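You operate a simulated robot arm through the tools that you are given. There is no shell and no other tool. Be economical: measure what you need, move in short steps, check, and stop when the job is done.

You run a simulated robot arm. Do the job below in one go: nothing can be reset, and whatever is moved stays where it is left.

Task
Set the desk calendar to the date on the date card.
Fine: leave the card where it is.

Only the result counts: the job must be done as asked and must still hold three seconds after the hand-in. Knocking over, shifting, dropping, spilling or breaking anything else fails it.

Robot
A 7-joint arm with a two-finger parallel gripper, fixed in place. Base frame: the origin is at the foot of the arm, x ahead of it, y to its left, z up; the work surface is at about z = 760. Lengths are in mm, angles in rad, forces in N, time in s.
With the tool pointing down near the work surface it reaches from about 300 to 700 mm from the base axis. Its first joint turns from -1.152 to 1.152 rad. Payload 1.57 kg.
Tool frame: the origin (TCP) lies between the finger pads and is the grasp point; the fingertips stand 30 mm ahead of it; z points along the fingers, y is the line along which they close. The gripper opens to 110 mm. The fingers are 24 mm wide and 12 mm thick; the gripper's body (48 by 112 mm) begins 78 mm behind the TCP.
Orientation is that of the tool frame in the base frame, as a unit quaternion [x, y, z, w]. With the fingers straight down and closing along the base's y, the tool's x points along the base's -x, its y along +y and its z along -z.

Tools
- The arm moves only by the tool apply_moves. Its arguments are lists of equal length, an entry for each row: "jaw": the finger opening in mm, from 0 to 110; "travel": the shift along the tool's x, y, z in mm, a list of three; "turn": the turn, a rotation vector about the tool's x, y, z in degrees, a list of three. In form: {"jaw": [jaw, ...], "travel": [[tx, ty, tz], ...], "turn": [[wx, wy, wz], ...]}. A call has 1 to 12 rows; each row is the pose to reach, as a shift and turn from the pose commanded when the call began, along the tool's axes at that moment. A row lasts 0.2 s, in which the tool goes at most 50 mm and 0.15 rad; a call with a longer step from one row to the next is refused whole, and so is a gripper value outside its range. A pose out of reach is approached as far as the arm can. The call stops where the force on the tool passes 40 N (or 10 N more than at its start, if that is more) or the arm is blocked; 0.2 s more then pass. Each finger travels about 108 mm/s and halts on what it meets, pressing with about 38 N; the grip force reading is that of the motor and also rises with nothing between the fingers. The clock runs only during rows and for 0.2 s after the last one: add rows that repeat a pose to give the fingers time. The reply holds the time, the measured pose of the TCP, the force on the tool along the base axes, the opening and the grip force, in the units named above and with some noise, with the torque about the TCP (base axes, N m) and any sound that the robot's microphone picked up, and new pictures: "show" is both (left out), scene, wrist or none.
- Cameras (640 x 400 px; columns grow to the right, rows downward): "scene" is fixed at [168.5, -394.8, 1400.7]; the picture's right is [0.81, -0.59, 0.00], its down [-0.36, -0.50, -0.79] and it looks along [0.46, 0.64, -0.61] (base axes); focal length 324 px, centre (320, 200). "wrist" rides on the gripper at [70, 16, -141] in the tool frame; the picture's right is [-0.23, 0.97, 0.00], its down [-0.86, -0.20, -0.48] and it looks along [-0.47, -0.11, 0.88] (tool axes); focal length 222 px, centre (320, 200). There is no depth. A picture from a camera that has moved, and an enlarged one, comes with that camera's place and axes in the base frame and with its lens. The place of the scene camera against the robot may be out by one fixed shift of up to 12 mm in any direction.
- close_up(camera, box): a new picture of the part [left, top, right, bottom] of that camera's present view, enlarged. The clock stands still meanwhile.
- finish_job(): hands the job in; it is judged then, once.

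Go step by step. Nothing tells you positions but the pictures and the camera data: compare them with the known pose of the tool, close in by small moves and look again before you grip or let go. The budget is 120 turns and 200 pictures, counting those below and the enlarged ones. Unless the task says otherwise, let go and move clear before handing in, and close with one line.

The tools are called as name(argument=value, ...) on one line, values as JSON. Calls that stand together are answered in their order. apply_moves: Moves the arm, as the interface text tells. Its arguments: {"type":"object","properties":{"jaw":{"type":"array"},"travel":{"type":"array"},"turn":{"type":"array"},"show":{"type":"string","enum":["both","scene","wrist","none"]}},"required":["jaw","travel","turn"]} The other tools are called the same way: close_up (camera, box) takes an enlarged picture of a part of a camera's view; finish_job () hands the job in.

At the start:

```text
time: 0.0
eef_pos: [320.7, 96.5, 1120.3]
ee_rot: [0.0, 1.0, 0.0, 0.0]
contact_force: [-0.5, 0.2, -0.5]
ft_torque: [0.0, 0.0, 0.02]
width: 110.1
grip_force: 0.2
```

scene: 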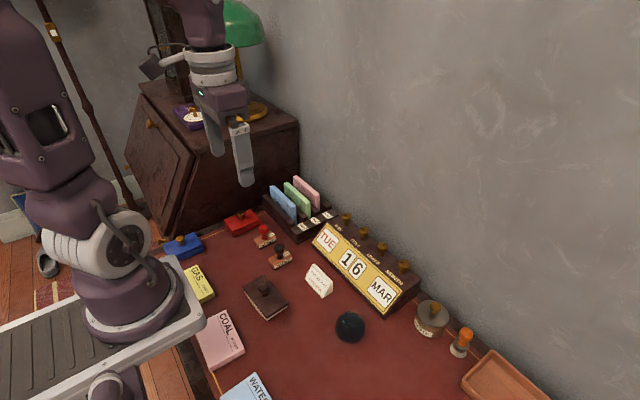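
wrist: 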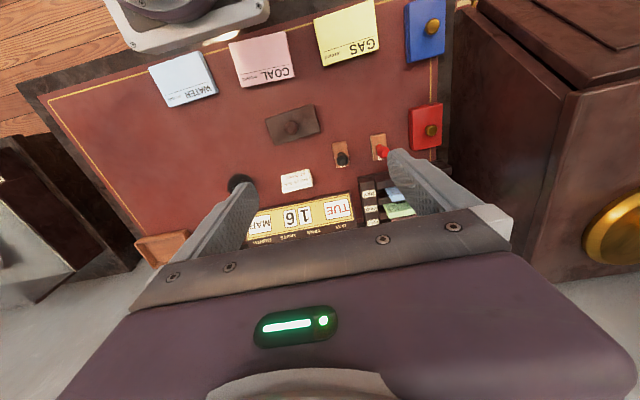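

I see a desk with a calendar (TUE 16 MAR) with four knobs on top, and a small white date card. I'll zoom in on both.

close_up(camera="scene", box=[290, 250, 350, 310])

close_up(camera="scene", box=[300, 200, 430, 320])

close_up(camera="wrist", box=[230, 160, 370, 250])

```text
6.67 times, centred on (320, 280) of scene
camera zoom: at [168.5, -394.8, 1400.7], right [0.81, -0.59, 0.0], down [-0.36, -0.5, -0.79], along [0.46, 0.64, -0.61], focal length 2160 px, centre (320, -333)
```

zoom: 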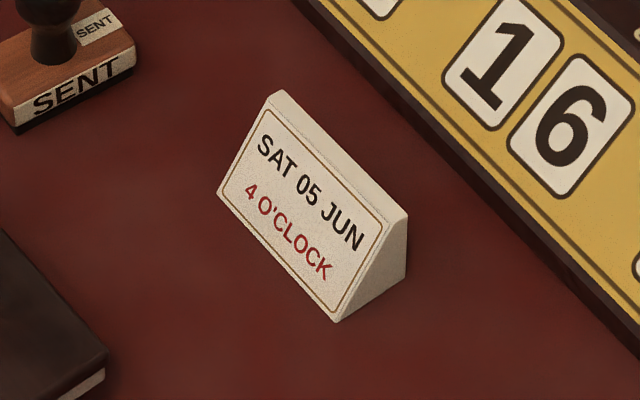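

```text
3.33 times, centred on (365, 260) of scene
camera zoom: at [168.5, -394.8, 1400.7], right [0.81, -0.59, 0.0], down [-0.36, -0.5, -0.79], along [0.46, 0.64, -0.61], focal length 1080 px, centre (170, 0)
```

zoom: 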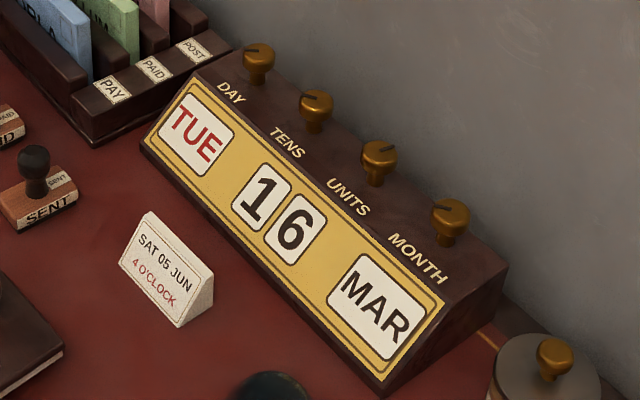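

```text
4.44 times, centred on (300, 205) of wrist
camera zoom: at [251.8, 112.6, 1261.6], right [0.23, 0.97, 0.0], down [0.86, -0.2, 0.48], along [0.47, -0.11, -0.88], focal length 987 px, centre (409, 178)
```

zoom: 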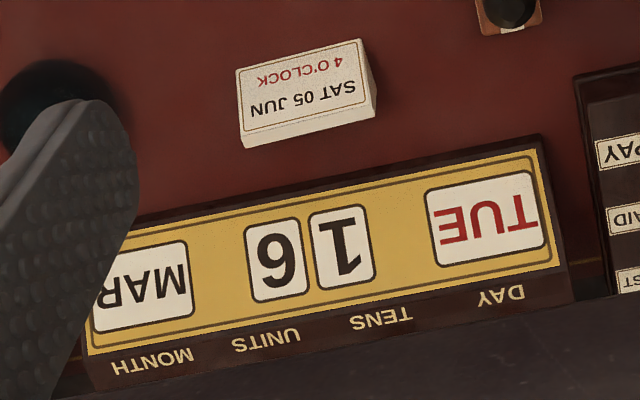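

The card reads SAT 05 JUN, so DAY, TENS, UNITS and MONTH all need changing. I put the knobs at about x≈595, y≈78/12/-53/-119, with the top at z≈826 and a wall near x≈640. I'll move over them to look closer.

apply_moves(jaw=[110, 110, 110, 110, 110, 100, 90], travel=[[-40, -3, 20], [-80, -6, 40], [-120, -9, 60], [-160, -12, 80], [-200, -15, 100], [-240, -18, 120], [-240, -18, 120]], turn=[[0, 0, 0], [0, 0, 0], [0, 0, 0], [0, 0, 0], [0, 0, 0], [0, 0, 0], [0, 0, 0]])

```text
time: 1.6
eef_pos: [562.3, 78.0, 1000.1]
ee_rot: [0.0, 1.0, 0.0, 0.0]
contact_force: [-0.3, 0.0, -0.2]
ft_torque: [0.01, -0.02, 0.0]
width: 89.9
grip_force: 0.1
camera wrist: at [492.9, 93.3, 1141.1], right [0.23, 0.97, 0.0], down [0.86, -0.2, 0.48], along [0.47, -0.11, -0.88], focal length 222 px, centre (320, 200)
```

scene: 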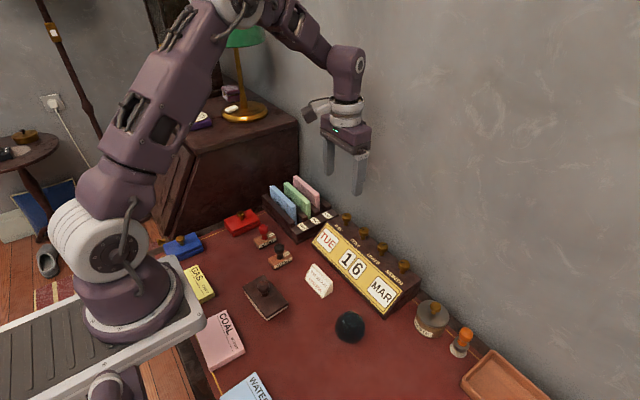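
wrist: 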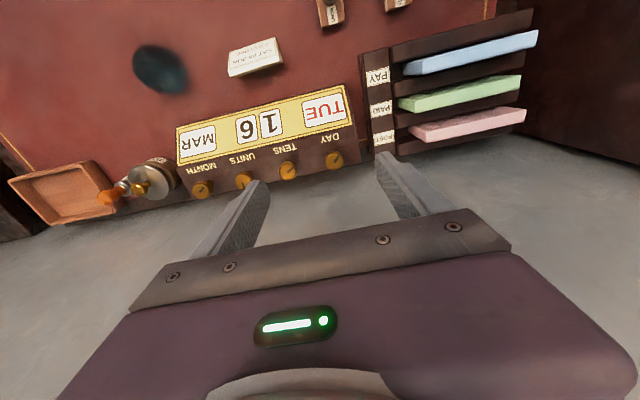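

close_up(camera="wrist", box=[170, 110, 370, 235])

close_up(camera="scene", box=[330, 205, 420, 275])

```text
3.20 times, centred on (270, 172) of wrist
camera zoom: at [492.9, 93.3, 1141.1], right [0.23, 0.97, 0.0], down [0.86, -0.2, 0.48], along [0.47, -0.11, -0.88], focal length 711 px, centre (480, 288)
```

zoom: 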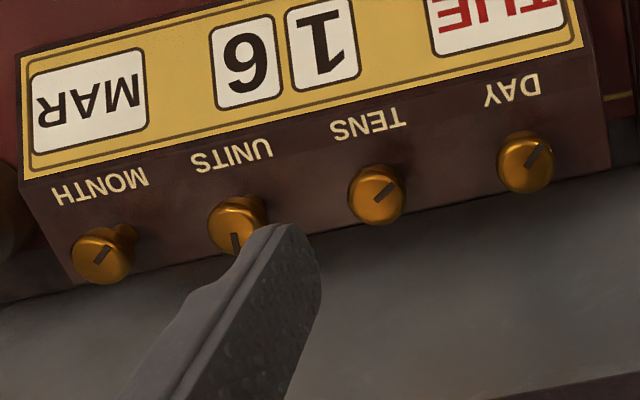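

```text
5.71 times, centred on (375, 240) of scene
camera zoom: at [168.5, -394.8, 1400.7], right [0.81, -0.59, 0.0], down [-0.36, -0.5, -0.79], along [0.46, 0.64, -0.61], focal length 1851 px, centre (6, -29)
```

zoom: 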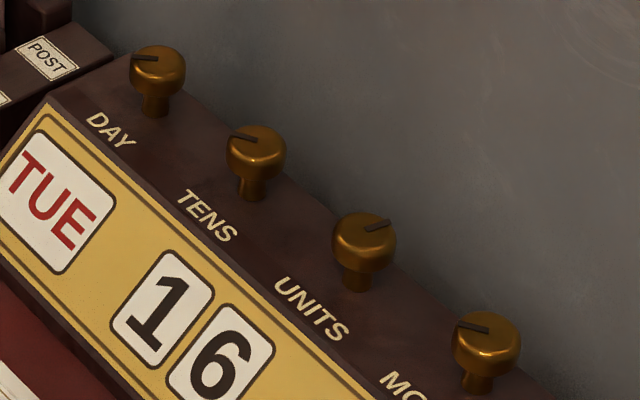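

Refined knob centres are x≈588, y≈89.5 / 26.5 / -36 / -98.5, with cap tops near z≈860. I'll move over DAY and look again.

apply_moves(jaw=[70, 55, 48, 48], travel=[[-26, 11.5, 30], [-26, 11.5, 65], [-26, 11.5, 92], [-26, 11.5, 92]], turn=[[0, 0, 0], [0, 0, 0], [0, 0, 0], [0, 0, 0]])

close_up(camera="scene", box=[300, 150, 430, 280])

close_up(camera="wrist", box=[200, 110, 440, 260])

```text
time: 2.6
eef_pos: [587.9, 90.9, 908.2]
ee_rot: [0.0, 1.0, -0.001, 0.0]
contact_force: [-0.5, 0.9, -0.7]
ft_torque: [0.0, -0.02, -0.02]
width: 48.2
grip_force: 0.1
camera wrist: at [517.4, 106.8, 1049.3], right [0.23, 0.97, 0.0], down [0.86, -0.2, 0.48], along [0.47, -0.11, -0.88], focal length 222 px, centre (320, 200)
```

scene: 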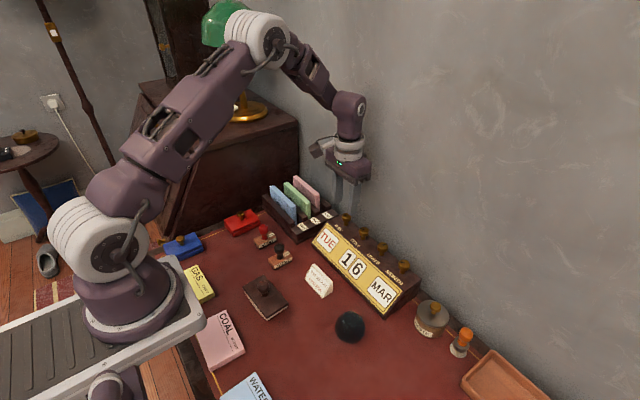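
wrist: 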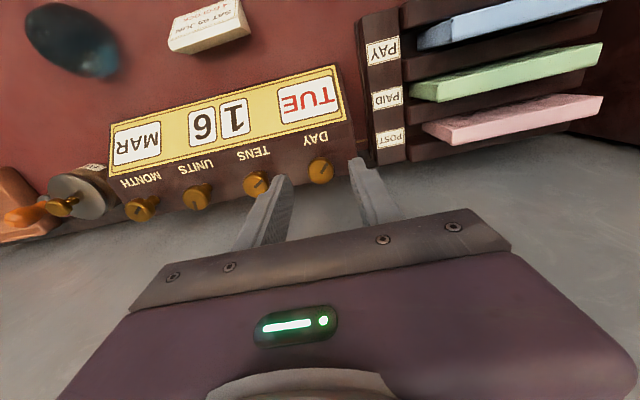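

```text
3.08 times, centred on (365, 215) of scene
camera zoom: at [168.5, -394.8, 1400.7], right [0.81, -0.59, 0.0], down [-0.36, -0.5, -0.79], along [0.46, 0.64, -0.61], focal length 997 px, centre (182, 154)
```

zoom: 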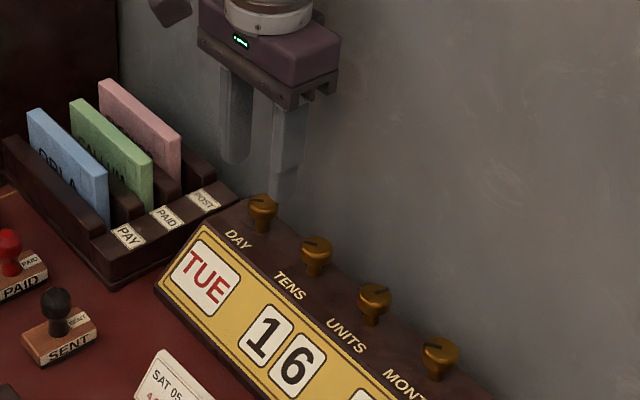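

```text
2.67 times, centred on (320, 185) of wrist
camera zoom: at [517.4, 106.8, 1049.3], right [0.23, 0.97, 0.0], down [0.86, -0.2, 0.48], along [0.47, -0.11, -0.88], focal length 592 px, centre (320, 240)
```

zoom: 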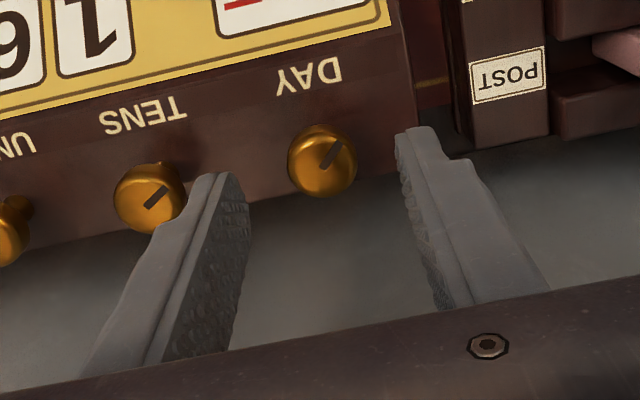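

The cap sits between the fingers at about (588.5, 89.7). I'll narrow the jaw and descend around it, then grip gently.

apply_moves(jaw=[38, 38, 38, 38], travel=[[0, -1, 0], [0, -1, 15], [0, -1, 36], [0, -1, 36]], turn=[[0, 0, 0], [0, 0, 0], [0, 0, 0], [0, 0, 0]])

close_up(camera="wrist", box=[200, 110, 440, 260])

close_up(camera="scene", box=[300, 150, 430, 280])

```text
time: 3.6
eef_pos: [587.3, 89.9, 872.7]
ee_rot: [0.0, 1.0, 0.0, 0.0]
contact_force: [0.2, -0.3, -1.1]
ft_torque: [0.04, 0.02, 0.0]
width: 38.2
grip_force: 0.0
camera wrist: at [517.4, 105.9, 1013.1], right [0.23, 0.97, 0.0], down [0.85, -0.2, 0.48], along [0.47, -0.11, -0.88], focal length 222 px, centre (320, 200)
```

scene: 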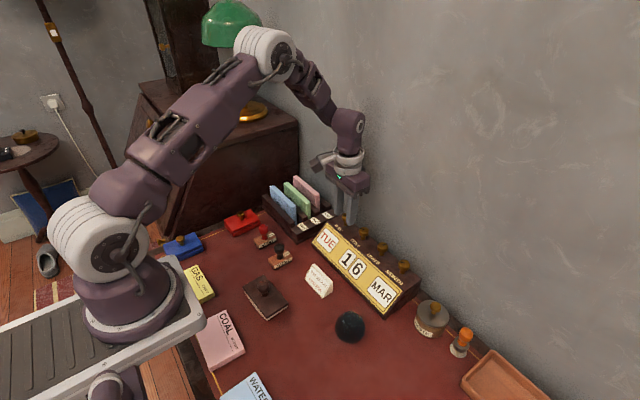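
wrist: 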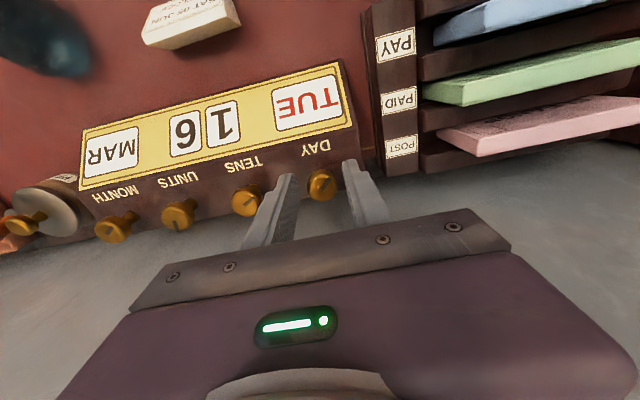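

```text
2.67 times, centred on (320, 185) of wrist
camera zoom: at [517.4, 105.9, 1013.1], right [0.23, 0.97, 0.0], down [0.85, -0.2, 0.48], along [0.47, -0.11, -0.88], focal length 592 px, centre (320, 240)
```

zoom: 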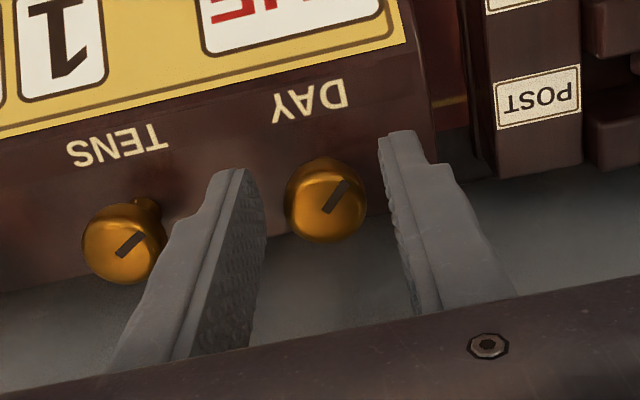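

```text
3.08 times, centred on (365, 215) of scene
camera zoom: at [168.5, -394.8, 1400.7], right [0.81, -0.59, 0.0], down [-0.36, -0.5, -0.79], along [0.46, 0.64, -0.61], focal length 997 px, centre (182, 154)
```

zoom: 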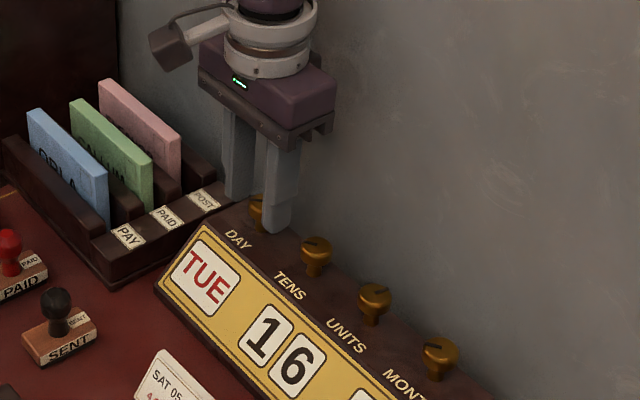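

The fingers straddle the DAY cap. I'll close, then turn by a small amount to learn the response.

apply_moves(jaw=[28, 20, 20, 20, 20, 20, 20, 20], travel=[[0, 0.8, 0], [0, 0.8, 0], [0, 0.8, 0], [0, 0.8, 0], [0, 0.8, 0], [0, 0.8, 0], [0, 0.8, 0], [0, 0.8, 0]], turn=[[0, 0, 0], [0, 0, 0], [0, 0, 0], [0, 0, 5], [0, 0, 10], [0, 0, 15], [0, 0, 20], [0, 0, 20]])

close_up(camera="scene", box=[300, 150, 430, 280])

close_up(camera="wrist", box=[200, 50, 440, 230])

```text
time: 5.4
eef_pos: [587.0, 91.7, 872.9]
ee_rot: [0.174, 0.985, 0.002, -0.001]
contact_force: [0.2, 18.4, 1.3]
ft_torque: [0.78, 0.58, 0.11]
width: 24.7
grip_force: 36.6
camera wrist: at [527.4, 130.7, 1013.6], right [0.55, 0.84, 0.0], down [0.73, -0.48, 0.48], along [0.4, -0.26, -0.88], focal length 222 px, centre (320, 200)
```

scene: 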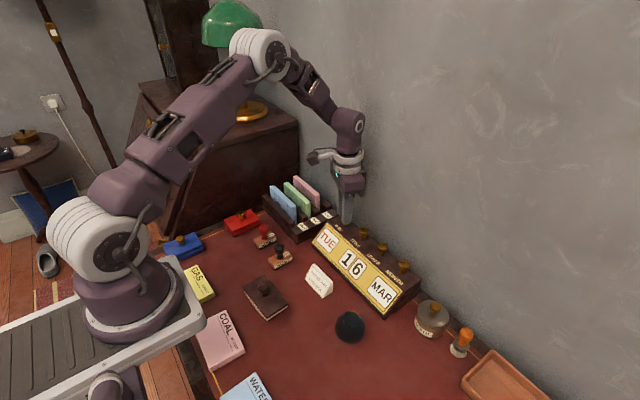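
wrist: 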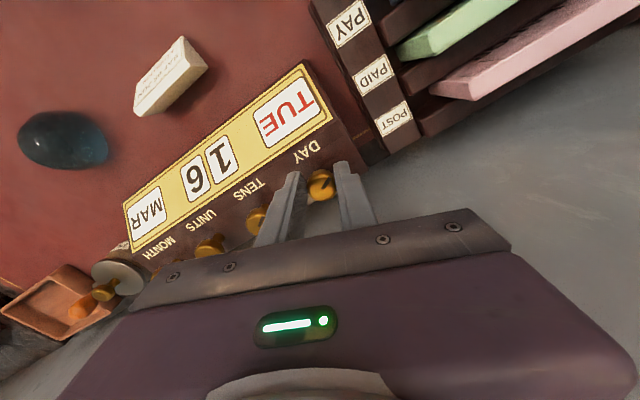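

```text
3.08 times, centred on (365, 215) of scene
camera zoom: at [168.5, -394.3, 1400.8], right [0.81, -0.59, 0.0], down [-0.36, -0.5, -0.79], along [0.46, 0.64, -0.61], focal length 997 px, centre (182, 154)
```

zoom: 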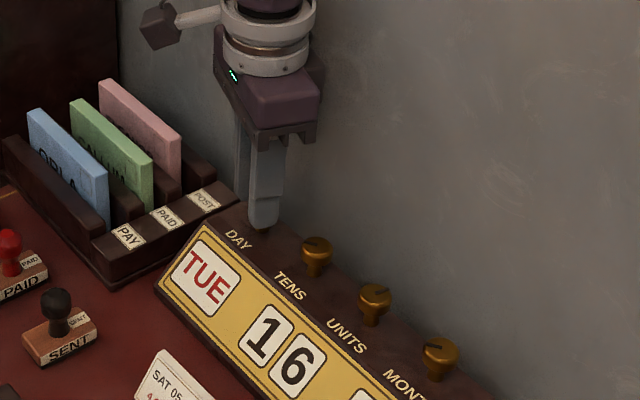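

```text
2.22 times, centred on (320, 140) of wrist
camera zoom: at [527.4, 130.7, 1013.6], right [0.55, 0.84, 0.0], down [0.73, -0.48, 0.48], along [0.4, -0.26, -0.88], focal length 494 px, centre (320, 333)
```

zoom: 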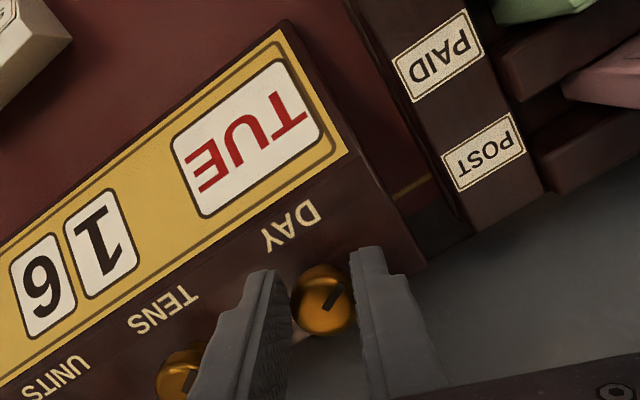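

No label change at 20°, and the mark seems to have turned with the fingers. I'll shift to relieve the side force, then release to see whether the knob stays put.

apply_moves(jaw=[26, 36, 36], travel=[[0.5, 1.4, 0], [0.5, 1.4, 0], [0.5, 1.4, 0]], turn=[[0, 0, 0], [0, 0, 0], [0, 0, 0]], show="wrist")

close_up(camera="wrist", box=[260, 90, 380, 210])

```text
time: 6.2
eef_pos: [586.5, 90.8, 873.2]
ee_rot: [0.174, 0.985, 0.0, 0.0]
contact_force: [0.4, 0.5, 0.1]
ft_torque: [0.01, -0.03, -0.02]
width: 35.9
grip_force: 0.0
camera wrist: at [527.7, 130.1, 1013.8], right [0.55, 0.84, 0.0], down [0.74, -0.48, 0.48], along [0.4, -0.26, -0.88], focal length 222 px, centre (320, 200)
```

wrist: 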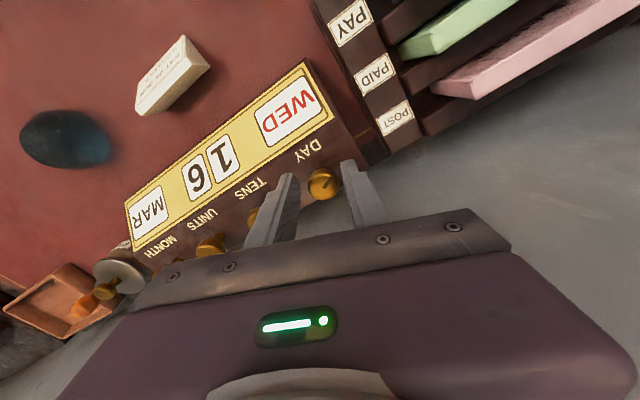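

```text
3.33 times, centred on (320, 150) of wrist
camera zoom: at [527.7, 130.1, 1013.8], right [0.55, 0.84, 0.0], down [0.74, -0.48, 0.48], along [0.4, -0.26, -0.88], focal length 740 px, centre (320, 367)
```

zoom: 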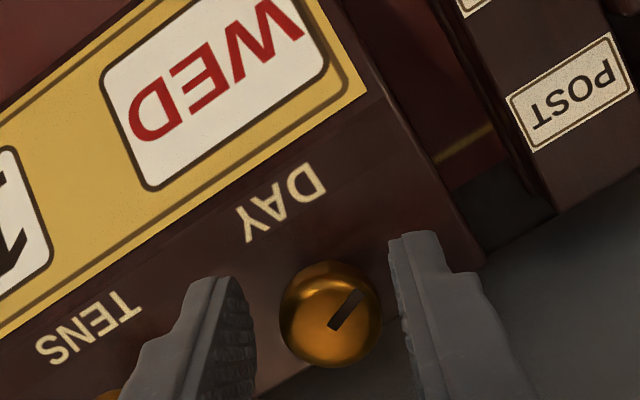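

Excellent: clockwise advances one step (about 30°), and the day now reads WED. I'll ratchet one step at a time.

apply_moves(jaw=[36, 36, 36, 36, 20, 20, 20, 20, 20, 20, 36, 36], travel=[[0, 0, 0], [0, 0, 0], [0, 0, 0], [0, 0, 0], [0, 0, 0], [0, 0, 0], [0, 0, 0], [0, 0, 0], [0, 0, 0], [0, 0, 0], [0, 0, 0], [0, 0, 0]], turn=[[0, 0, -8], [0, 0, -16], [0, 0, -24], [0, 0, -30], [0, 0, -30], [0, 0, -30], [0, 0, -22.5], [0, 0, -15], [0, 0, -7.5], [0, 0, 0], [0, 0, 0], [0, 0, 0]], show="wrist")

close_up(camera="wrist", box=[260, 90, 380, 210])

```text
time: 8.8
eef_pos: [587.7, 92.0, 871.6]
ee_rot: [0.173, 0.985, 0.0, 0.0]
contact_force: [-0.6, -0.3, -0.4]
ft_torque: [-0.02, 0.03, -0.02]
width: 36.1
grip_force: 0.0
camera wrist: at [527.3, 130.5, 1013.5], right [0.55, 0.84, 0.0], down [0.73, -0.48, 0.48], along [0.4, -0.26, -0.88], focal length 222 px, centre (320, 200)
```

wrist: 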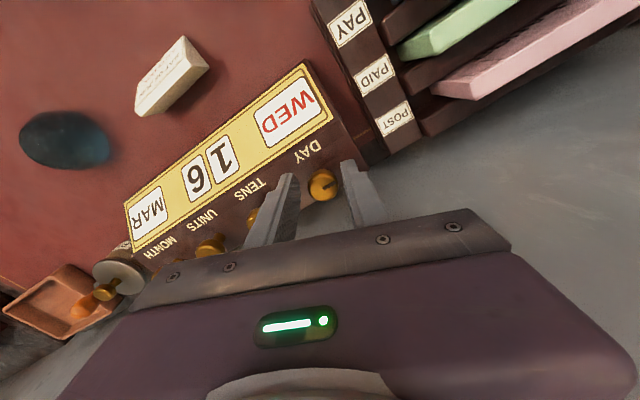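

```text
3.33 times, centred on (320, 150) of wrist
camera zoom: at [527.3, 130.5, 1013.5], right [0.55, 0.84, 0.0], down [0.73, -0.48, 0.48], along [0.4, -0.26, -0.88], focal length 740 px, centre (320, 367)
```

zoom: 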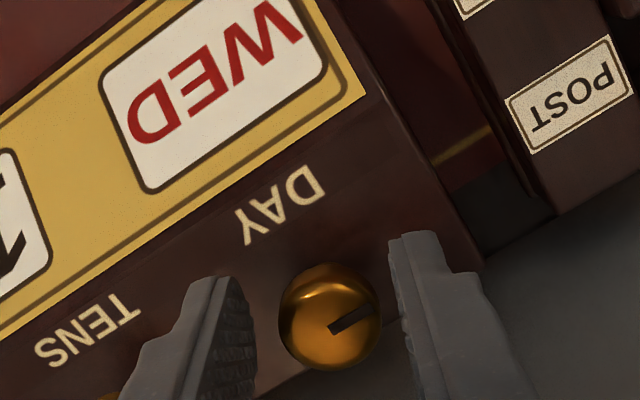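

The mark moved about 22° but the label still reads WED, so the step may be larger or the display may lag. I'll wait briefly and look again.

apply_moves(jaw=[36, 36], travel=[[0, 0, 0], [0, 0, 0]], turn=[[0, 0, 0], [0, 0, 0]], show="none")

close_up(camera="wrist", box=[260, 90, 380, 210])

```text
time: 9.4
eef_pos: [586.5, 91.6, 872.8]
ee_rot: [0.174, 0.985, 0.0, 0.0]
contact_force: [-0.5, 0.6, 0.0]
ft_torque: [0.02, -0.01, 0.01]
width: 36.2
grip_force: 0.0
```

```text
3.33 times, centred on (320, 150) of wrist
camera zoom: at [527.3, 130.3, 1013.5], right [0.55, 0.84, 0.0], down [0.74, -0.48, 0.48], along [0.4, -0.26, -0.88], focal length 740 px, centre (320, 367)
```

zoom: 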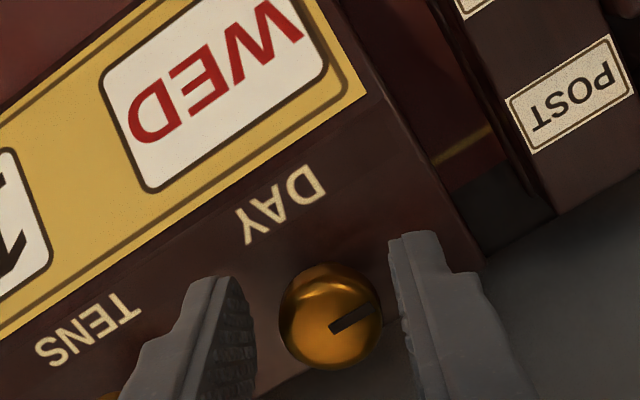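

The knob is friction-held with no snap, so steps are probably 360/7°. I'll continue ratcheting 36° at a time and log the transitions.

apply_moves(jaw=[36, 36, 36, 36, 36, 20, 20, 20, 20, 20, 20, 36], travel=[[0, 0, 0], [0, 0, 0], [0, 0, 0], [0, 0, 0], [0, 0, 0], [0, 0, 0], [0, 0, 0], [0, 0, 0], [0, 0, 0], [0, 0, 0], [0, 0, 0], [0, 0, 0]], turn=[[0, 0, -8], [0, 0, -16], [0, 0, -24], [0, 0, -32], [0, 0, -36], [0, 0, -36], [0, 0, -29], [0, 0, -22], [0, 0, -15], [0, 0, -7.5], [0, 0, 0], [0, 0, 0]], show="none")

close_up(camera="wrist", box=[260, 90, 380, 210])

```text
time: 12.0
eef_pos: [586.8, 92.1, 871.5]
ee_rot: [0.174, 0.985, 0.0, 0.0]
contact_force: [0.5, -0.3, 0.4]
ft_torque: [0.0, 0.01, -0.01]
width: 36.0
grip_force: 0.0
```

```text
3.33 times, centred on (320, 150) of wrist
camera zoom: at [527.1, 130.8, 1013.4], right [0.55, 0.84, 0.0], down [0.73, -0.48, 0.48], along [0.4, -0.26, -0.88], focal length 740 px, centre (320, 367)
```

zoom: 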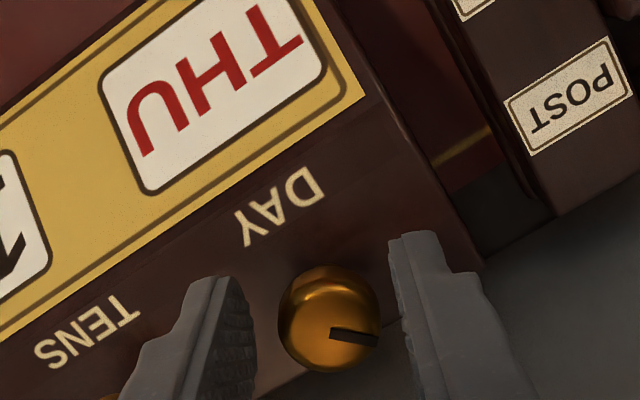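

Now THU. Initial TUE was centred at a mark angle of about -40°, so SAT centres near 165°; the mark is at about 42°. I'll do three more 36° strokes.

apply_moves(jaw=[36, 36, 36, 36, 36, 20, 20, 20, 20, 20, 20, 36], travel=[[0, 0, 0], [0, 0, 0], [0, 0, 0], [0, 0, 0], [0, 0, 0], [0, 0, 0], [0, 0, 0], [0, 0, 0], [0, 0, 0], [0, 0, 0], [0, 0, 0], [0, 0, 0]], turn=[[0, 0, -8], [0, 0, -16], [0, 0, -24], [0, 0, -32], [0, 0, -38], [0, 0, -38], [0, 0, -30], [0, 0, -22.5], [0, 0, -15], [0, 0, -7.5], [0, 0, 0], [0, 0, 0]], show="none")

apply_moves(jaw=[36, 36, 36, 36, 36, 20, 20, 20, 20, 20, 20, 36], travel=[[0, 0, 0], [0, 0, 0], [0, 0, 0], [0, 0, 0], [0, 0, 0], [0, 0, 0], [0, 0, 0], [0, 0, 0], [0, 0, 0], [0, 0, 0], [0, 0, 0], [0, 0, 0]], turn=[[0, 0, -8], [0, 0, -16], [0, 0, -24], [0, 0, -32], [0, 0, -38], [0, 0, -38], [0, 0, -30], [0, 0, -22.5], [0, 0, -15], [0, 0, -7.5], [0, 0, 0], [0, 0, 0]], show="none")

close_up(camera="wrist", box=[260, 90, 380, 210])

```text
time: 14.6
eef_pos: [587.0, 92.0, 872.5]
ee_rot: [0.175, 0.985, 0.0, 0.0]
contact_force: [0.6, 0.1, 0.6]
ft_torque: [0.01, -0.02, 0.01]
width: 35.9
grip_force: 0.1
```

```text
time: 17.2
eef_pos: [586.7, 92.6, 873.9]
ee_rot: [0.175, 0.985, 0.0, -0.001]
contact_force: [-1.1, -0.1, 0.5]
ft_torque: [0.02, -0.03, 0.01]
width: 35.9
grip_force: 0.0
```

```text
3.33 times, centred on (320, 150) of wrist
camera zoom: at [527.5, 130.6, 1013.5], right [0.55, 0.84, 0.0], down [0.73, -0.48, 0.48], along [0.4, -0.26, -0.88], focal length 740 px, centre (320, 367)
```

zoom: 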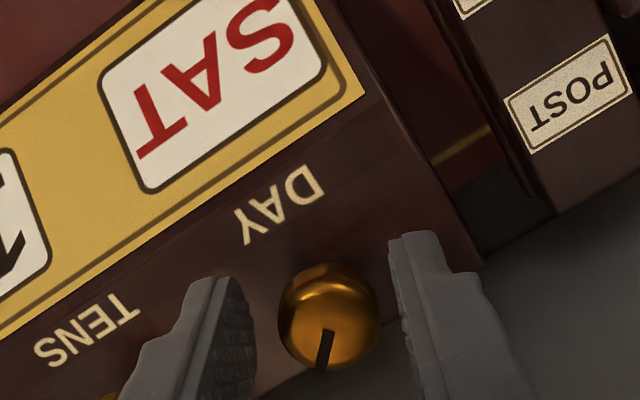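

It shows SAT already. The knob may creep slowly to its detent, so I'll wait a few rows and compare.

apply_moves(jaw=[36, 36, 36, 36, 36, 36], travel=[[0, 0, 0], [0, 0, 0], [0, 0, 0], [0, 0, 0], [0, 0, 0], [0, 0, 0]], turn=[[0, 0, 0], [0, 0, 0], [0, 0, 0], [0, 0, 0], [0, 0, 0], [0, 0, 0]], show="none")

close_up(camera="wrist", box=[260, 90, 380, 210])

```text
time: 18.6
eef_pos: [588.2, 92.0, 872.6]
ee_rot: [0.174, 0.985, 0.0, 0.0]
contact_force: [0.3, 0.3, -0.4]
ft_torque: [-0.01, 0.03, 0.02]
width: 36.0
grip_force: 0.0
```

```text
3.33 times, centred on (320, 150) of wrist
camera zoom: at [527.5, 130.2, 1013.6], right [0.55, 0.84, 0.0], down [0.74, -0.48, 0.48], along [0.4, -0.26, -0.88], focal length 740 px, centre (320, 367)
```

zoom: 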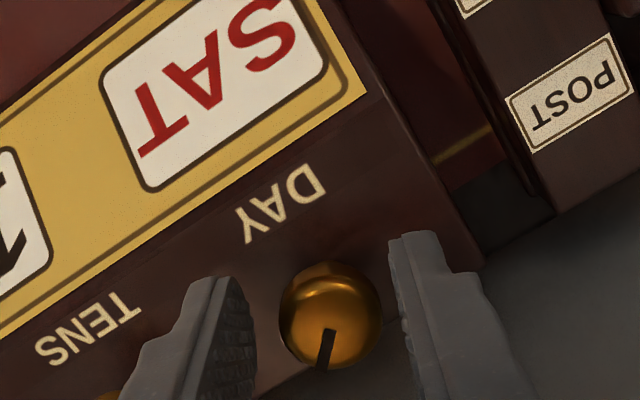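

DAY is stable at SAT, with the mark about 4×45° from the start. I'll go up and over to TENS, keeping the yaw so I can make a counter-clockwise stroke.

apply_moves(jaw=[36, 36, 36, 36, 36], travel=[[0, 0, -36], [-10.8, -29.6, -36], [-21.5, -59.2, -36], [-21.5, -59.2, -36], [-21.5, -59.2, -36]], turn=[[0, 0, 0], [0, 0, 0], [0, 0, 0], [0, 0, 0], [0, 0, 0]], show="none")

close_up(camera="wrist", box=[230, 80, 400, 220])

```text
time: 19.8
eef_pos: [586.3, 28.5, 906.0]
ee_rot: [0.174, 0.985, 0.0, 0.001]
contact_force: [0.6, -1.0, 0.2]
ft_torque: [-0.01, 0.02, 0.0]
width: 36.2
grip_force: 0.1
```

```text
2.86 times, centred on (315, 150) of wrist
camera zoom: at [527.4, 67.3, 1048.7], right [0.55, 0.84, 0.0], down [0.74, -0.48, 0.48], along [0.4, -0.26, -0.88], focal length 635 px, centre (334, 343)
```

zoom: 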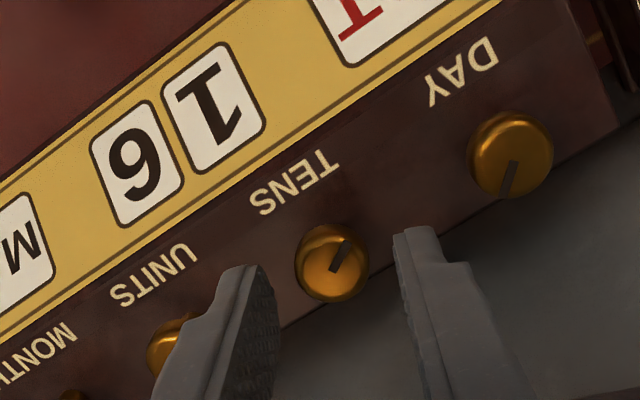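

Aligned on TENS. I'll descend, grip, turn counter-clockwise 38°, release and look.

apply_moves(jaw=[36, 36, 20, 20, 20, 20, 20, 20, 20, 20, 36, 36], travel=[[0, 0, 18], [0, 0, 36], [0, 0, 36], [0, 0, 36], [0, 0, 36], [0, 0, 36], [0, 0, 36], [0, 0, 36], [0, 0, 36], [0, 0, 36], [0, 0, 36], [0, 0, 36]], turn=[[0, 0, 0], [0, 0, 0], [0, 0, 0], [0, 0, 0], [0, 0, -8], [0, 0, -16], [0, 0, -24], [0, 0, -32], [0, 0, -38], [0, 0, -38], [0, 0, -38], [0, 0, -38]], show="none")

close_up(camera="wrist", box=[230, 80, 400, 220])

```text
time: 21.5
eef_pos: [586.0, 23.0, 871.5]
ee_rot: [-0.054, 0.999, -0.004, -0.003]
contact_force: [-1.9, -3.5, 2.9]
ft_torque: [-0.22, -0.17, -0.03]
width: 25.5
grip_force: 36.8
stopped in row 8: the force on the tool passed its limit at 41 N (the readings are from after the stop); the commanded pose is now the measured one
```

```text
2.86 times, centred on (315, 150) of wrist
camera zoom: at [515.9, 31.9, 1012.7], right [0.12, 0.99, -0.01], down [0.87, -0.1, 0.47], along [0.47, -0.07, -0.88], focal length 635 px, centre (334, 343)
```

zoom: 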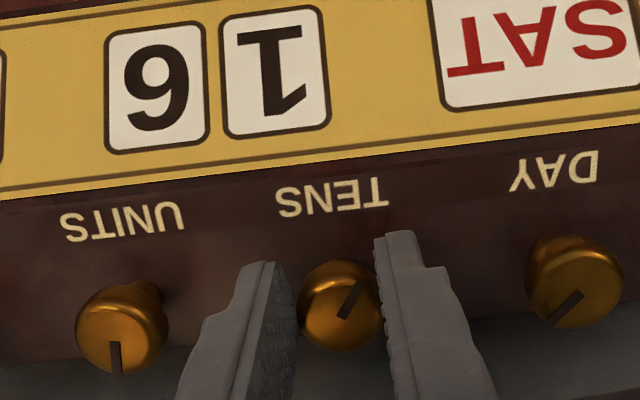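

The force limit tripped and the tool sits about 5 mm toward -y of where I put it. I'll check whether the calendar moved.

apply_moves(jaw=[36, 36], travel=[[0, 0, 0], [0, 0, 0]], turn=[[0, 0, 0], [0, 0, 0]], show="scene")

close_up(camera="scene", box=[300, 200, 430, 320])

close_up(camera="wrist", box=[230, 80, 400, 220])

```text
time: 22.1
eef_pos: [586.2, 22.8, 871.2]
ee_rot: [-0.055, 0.998, -0.004, -0.003]
contact_force: [0.3, 0.2, -0.5]
ft_torque: [0.02, 0.01, 0.0]
width: 36.0
grip_force: 0.1
```

scene: 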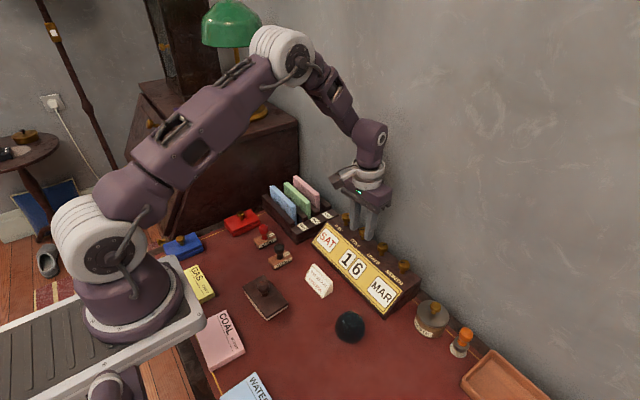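

```text
3.33 times, centred on (365, 260) of scene
camera zoom: at [168.5, -394.7, 1400.7], right [0.81, -0.59, 0.0], down [-0.36, -0.5, -0.79], along [0.46, 0.64, -0.61], focal length 1080 px, centre (170, 0)
```

zoom: 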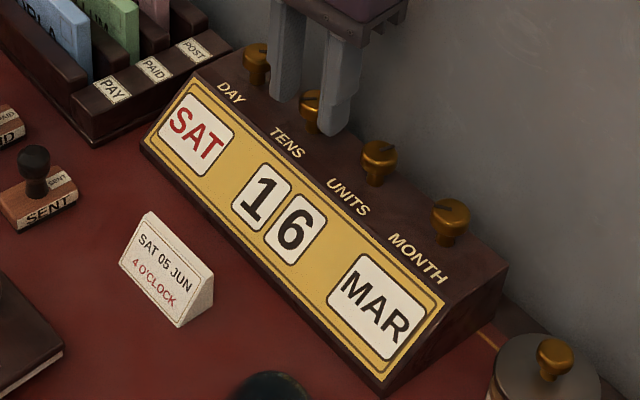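

```text
2.86 times, centred on (315, 150) of wrist
camera zoom: at [515.9, 32.4, 1012.5], right [0.12, 0.99, -0.01], down [0.87, -0.1, 0.47], along [0.47, -0.06, -0.88], focal length 635 px, centre (334, 343)
```

zoom: 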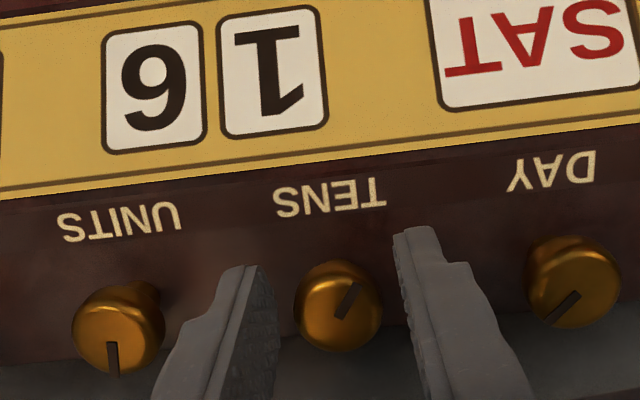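

The calendar didn't move. Re-triangulating puts the cap tops near z≈843 with x≈594 and y≈22.5 (spacing about 67), so I was gripping too high and off-centre. I'll correct x and depth and retry counter-clockwise.

apply_moves(jaw=[36, 36, 36, 36, 20, 20, 20, 20, 20, 20, 20, 36], travel=[[-3.7, -0.4, 0], [-7.4, -0.8, 4], [-7.4, -0.8, 11], [-7.4, -0.8, 11], [-7.4, -0.8, 11], [-7.4, -0.8, 11], [-7.4, -0.8, 11], [-7.4, -0.8, 11], [-7.4, -0.8, 11], [-7.4, -0.8, 11], [-7.4, -0.8, 11], [-7.4, -0.8, 11]], turn=[[-0.48, -0.32, 8], [-0.48, -0.32, 16], [-0.48, -0.32, 22], [-0.48, -0.32, 22], [-0.48, -0.32, 22], [-0.48, -0.32, 22], [-0.48, -0.32, 14], [-0.48, -0.32, 6], [-0.48, -0.32, -2], [-0.48, -0.32, -10], [-0.48, -0.32, -10], [-0.48, -0.32, -10]], show="none")

close_up(camera="wrist", box=[230, 80, 400, 220])

```text
time: 24.7
eef_pos: [593.2, 22.6, 859.1]
ee_rot: [-0.141, 0.99, 0.0, -0.001]
contact_force: [0.9, 0.1, -0.5]
ft_torque: [0.03, 0.02, 0.0]
width: 36.3
grip_force: 0.1
```

```text
2.86 times, centred on (315, 150) of wrist
camera zoom: at [522.5, 17.8, 1001.0], right [-0.05, 1.0, 0.0], down [0.88, 0.05, 0.48], along [0.48, 0.03, -0.88], focal length 635 px, centre (334, 343)
```

zoom: 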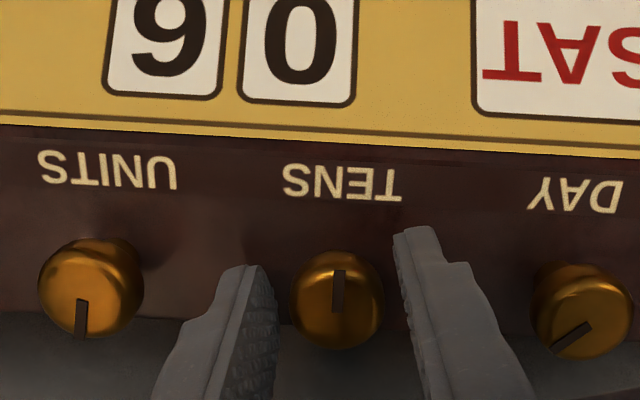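

TENS reads 0. I'll move to UNITS at about (594, -43.5).

apply_moves(jaw=[36, 36, 36, 36, 36, 36], travel=[[0, 0, -36], [8.7, -31.8, -36], [17.4, -63.6, -36], [17.4, -63.6, -36], [17.4, -63.6, -36], [17.4, -63.6, -36]], turn=[[0, 0, 0], [0, 0, 8], [0, 0, 16], [0, 0, 24], [0, 0, 31], [0, 0, 31]], show="none")

close_up(camera="wrist", box=[230, 80, 400, 220])

```text
time: 26.1
eef_pos: [593.6, -43.4, 894.4]
ee_rot: [0.13, 0.992, 0.002, -0.001]
contact_force: [0.0, -0.1, -0.6]
ft_torque: [0.01, -0.05, 0.04]
width: 36.0
grip_force: 0.0
```

```text
2.86 times, centred on (315, 150) of wrist
camera zoom: at [531.2, -10.5, 1036.6], right [0.47, 0.88, 0.0], down [0.78, -0.41, 0.48], along [0.42, -0.22, -0.88], focal length 635 px, centre (334, 343)
```

zoom: 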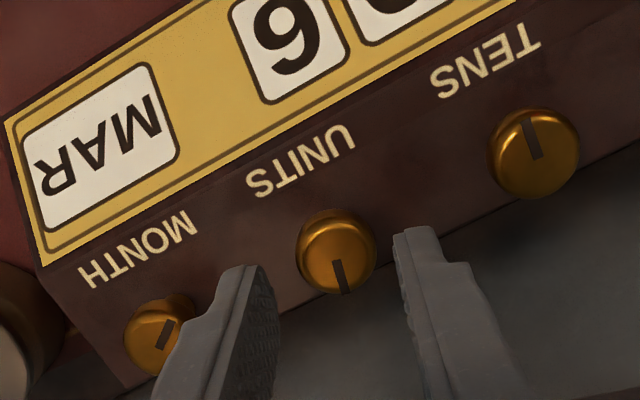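

Aligned on UNITS. I'll descend, grip, turn counter-clockwise 32° and release.

apply_moves(jaw=[36, 36, 20, 20, 20, 20, 20, 20, 20, 36, 36], travel=[[0, 0, 18], [0, 0, 36], [0, 0, 36], [0, 0, 36], [0, 0, 36], [0, 0, 36], [0, 0, 36], [0, 0, 36], [0, 0, 36], [0, 0, 36], [0, 0, 36]], turn=[[0, 0, 0], [0, 0, 0], [0, 0, 0], [0, 0, 0], [0, 0, -8], [0, 0, -16], [0, 0, -24], [0, 0, -32], [0, 0, -32], [0, 0, -32], [0, 0, -32]], show="none")

close_up(camera="wrist", box=[230, 80, 400, 220])

```text
time: 28.5
eef_pos: [595.3, -43.2, 859.1]
ee_rot: [-0.149, 0.989, 0.001, -0.001]
contact_force: [0.4, -0.6, -0.6]
ft_torque: [0.01, 0.01, 0.0]
width: 36.2
grip_force: 0.0
```

```text
2.86 times, centred on (315, 150) of wrist
camera zoom: at [523.4, -48.8, 1000.9], right [-0.07, 1.0, 0.0], down [0.88, 0.06, 0.48], along [0.48, 0.04, -0.88], focal length 635 px, centre (334, 343)
```

zoom: 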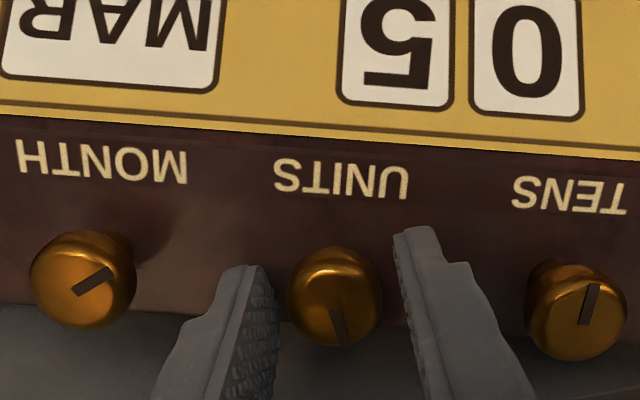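

UNITS reads 5, but I want to see if it's settled. I'll wait and look again.

apply_moves(jaw=[36, 36, 36, 36, 36], travel=[[0, 0, 0], [0, 0, 0], [0, 0, 0], [0, 0, 0], [0, 0, 0]], turn=[[0, 0, 0], [0, 0, 0], [0, 0, 0], [0, 0, 0], [0, 0, 0]], show="none")

close_up(camera="wrist", box=[230, 80, 400, 220])

```text
time: 29.7
eef_pos: [594.7, -42.7, 859.7]
ee_rot: [-0.149, 0.989, 0.0, 0.0]
contact_force: [-0.1, 0.0, -1.3]
ft_torque: [0.02, -0.05, 0.01]
width: 35.9
grip_force: 0.0
```

```text
2.86 times, centred on (315, 150) of wrist
camera zoom: at [523.6, -48.9, 1001.2], right [-0.07, 1.0, 0.0], down [0.88, 0.06, 0.48], along [0.48, 0.04, -0.88], focal length 635 px, centre (334, 343)
```

zoom: 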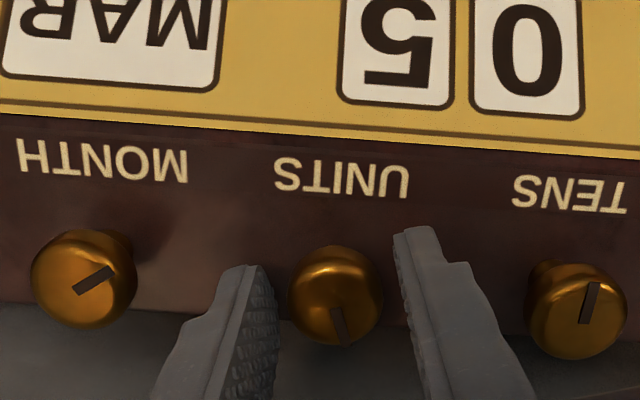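

It's holding at 5. Now MONTH, about 66.5 mm further along -y.

apply_moves(jaw=[36, 36, 36, 36, 36], travel=[[0, 0, -36], [9.8, -31.8, -36], [19.6, -63.6, -36], [19.6, -63.6, -36], [19.6, -63.6, -36]], turn=[[0, 0, 0], [0, 0, 0], [0, 0, 1], [0, 0, 1], [0, 0, 1]], show="none")

close_up(camera="wrist", box=[230, 80, 400, 220])

close_up(camera="scene", box=[330, 200, 460, 320])

```text
time: 30.9
eef_pos: [593.1, -109.4, 895.5]
ee_rot: [-0.141, 0.99, 0.001, 0.0]
contact_force: [-0.1, 1.0, -0.3]
ft_torque: [0.04, -0.01, 0.0]
width: 36.0
grip_force: 0.1
```

```text
2.86 times, centred on (315, 150) of wrist
camera zoom: at [521.9, -114.6, 1036.2], right [-0.05, 1.0, 0.0], down [0.88, 0.05, 0.48], along [0.48, 0.03, -0.88], focal length 635 px, centre (334, 343)
```

zoom: 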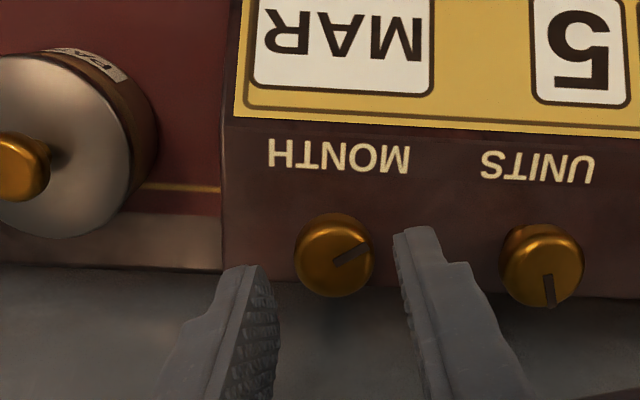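

```text
3.33 times, centred on (395, 260) of scene
camera zoom: at [168.5, -394.8, 1400.7], right [0.81, -0.59, 0.0], down [-0.36, -0.5, -0.79], along [0.46, 0.64, -0.61], focal length 1080 px, centre (70, 0)
```

zoom: 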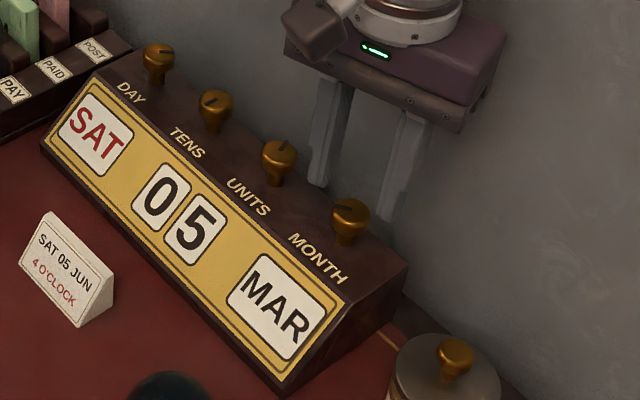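

Aligned. I'll descend, grip and turn clockwise 32°.

apply_moves(jaw=[36, 36, 20, 20, 20, 20, 20, 20, 20, 36, 36], travel=[[0, 0, 18], [0, 0, 36], [0, 0, 36], [0, 0, 36], [0, 0, 36], [0, 0, 36], [0, 0, 36], [0, 0, 36], [0, 0, 36], [0, 0, 36], [0, 0, 36]], turn=[[0, 0, 0], [0, 0, 0], [0, 0, 0], [0, 0, 0], [0, 0, 8], [0, 0, 16], [0, 0, 24], [0, 0, 32], [0, 0, 32], [0, 0, 32], [0, 0, 32]], show="none")

close_up(camera="wrist", box=[230, 80, 400, 220])

```text
time: 33.3
eef_pos: [594.5, -110.3, 859.6]
ee_rot: [0.138, 0.99, 0.001, 0.0]
contact_force: [0.3, -0.5, 0.4]
ft_torque: [-0.03, -0.03, 0.0]
width: 35.9
grip_force: 0.1
```

```text
2.86 times, centred on (315, 150) of wrist
camera zoom: at [532.8, -75.4, 1001.0], right [0.48, 0.88, 0.0], down [0.77, -0.43, 0.48], along [0.42, -0.23, -0.88], focal length 635 px, centre (334, 343)
```

zoom: 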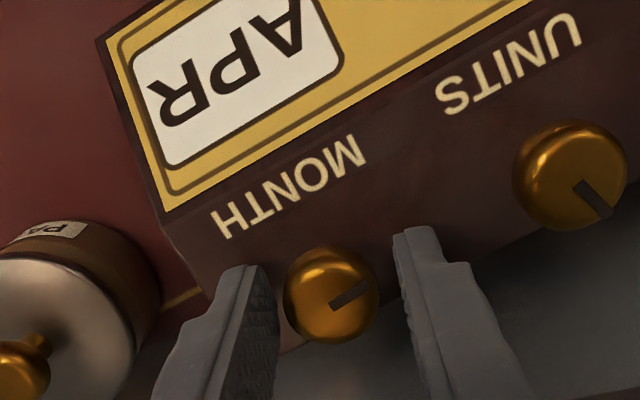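

APR now. I'll repeat the stroke.

apply_moves(jaw=[36, 36, 36, 36, 20, 20, 20, 20, 20, 20, 36, 36], travel=[[0, 0, 0], [0, 0, 0], [0, 0, 0], [0, 0, 0], [0, 0, 0], [0, 0, 0], [0, 0, 0], [0, 0, 0], [0, 0, 0], [0, 0, 0], [0, 0, 0], [0, 0, 0]], turn=[[0, 0, -8], [0, 0, -16], [0, 0, -24], [0, 0, -32], [0, 0, -32], [0, 0, -32], [0, 0, -24], [0, 0, -16], [0, 0, -8], [0, 0, 0], [0, 0, 0], [0, 0, 0]], show="none")

close_up(camera="wrist", box=[230, 80, 400, 220])

```text
time: 35.9
eef_pos: [593.5, -109.8, 861.2]
ee_rot: [0.138, 0.99, 0.001, -0.001]
contact_force: [-0.2, -0.1, -0.5]
ft_torque: [0.0, 0.04, 0.02]
width: 35.9
grip_force: 0.0
```

```text
2.86 times, centred on (315, 150) of wrist
camera zoom: at [532.0, -75.4, 1001.7], right [0.48, 0.87, 0.0], down [0.77, -0.43, 0.48], along [0.42, -0.23, -0.88], focal length 635 px, centre (334, 343)
```

zoom: 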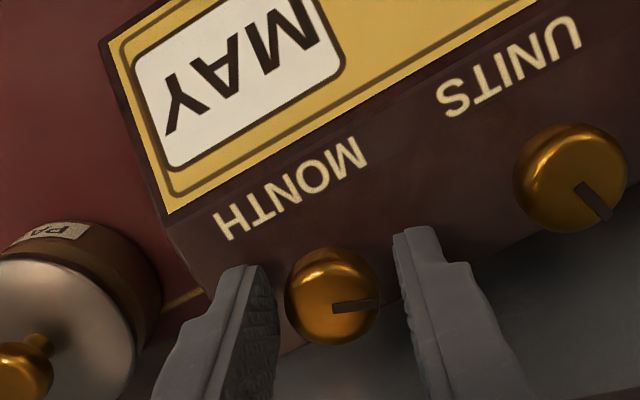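

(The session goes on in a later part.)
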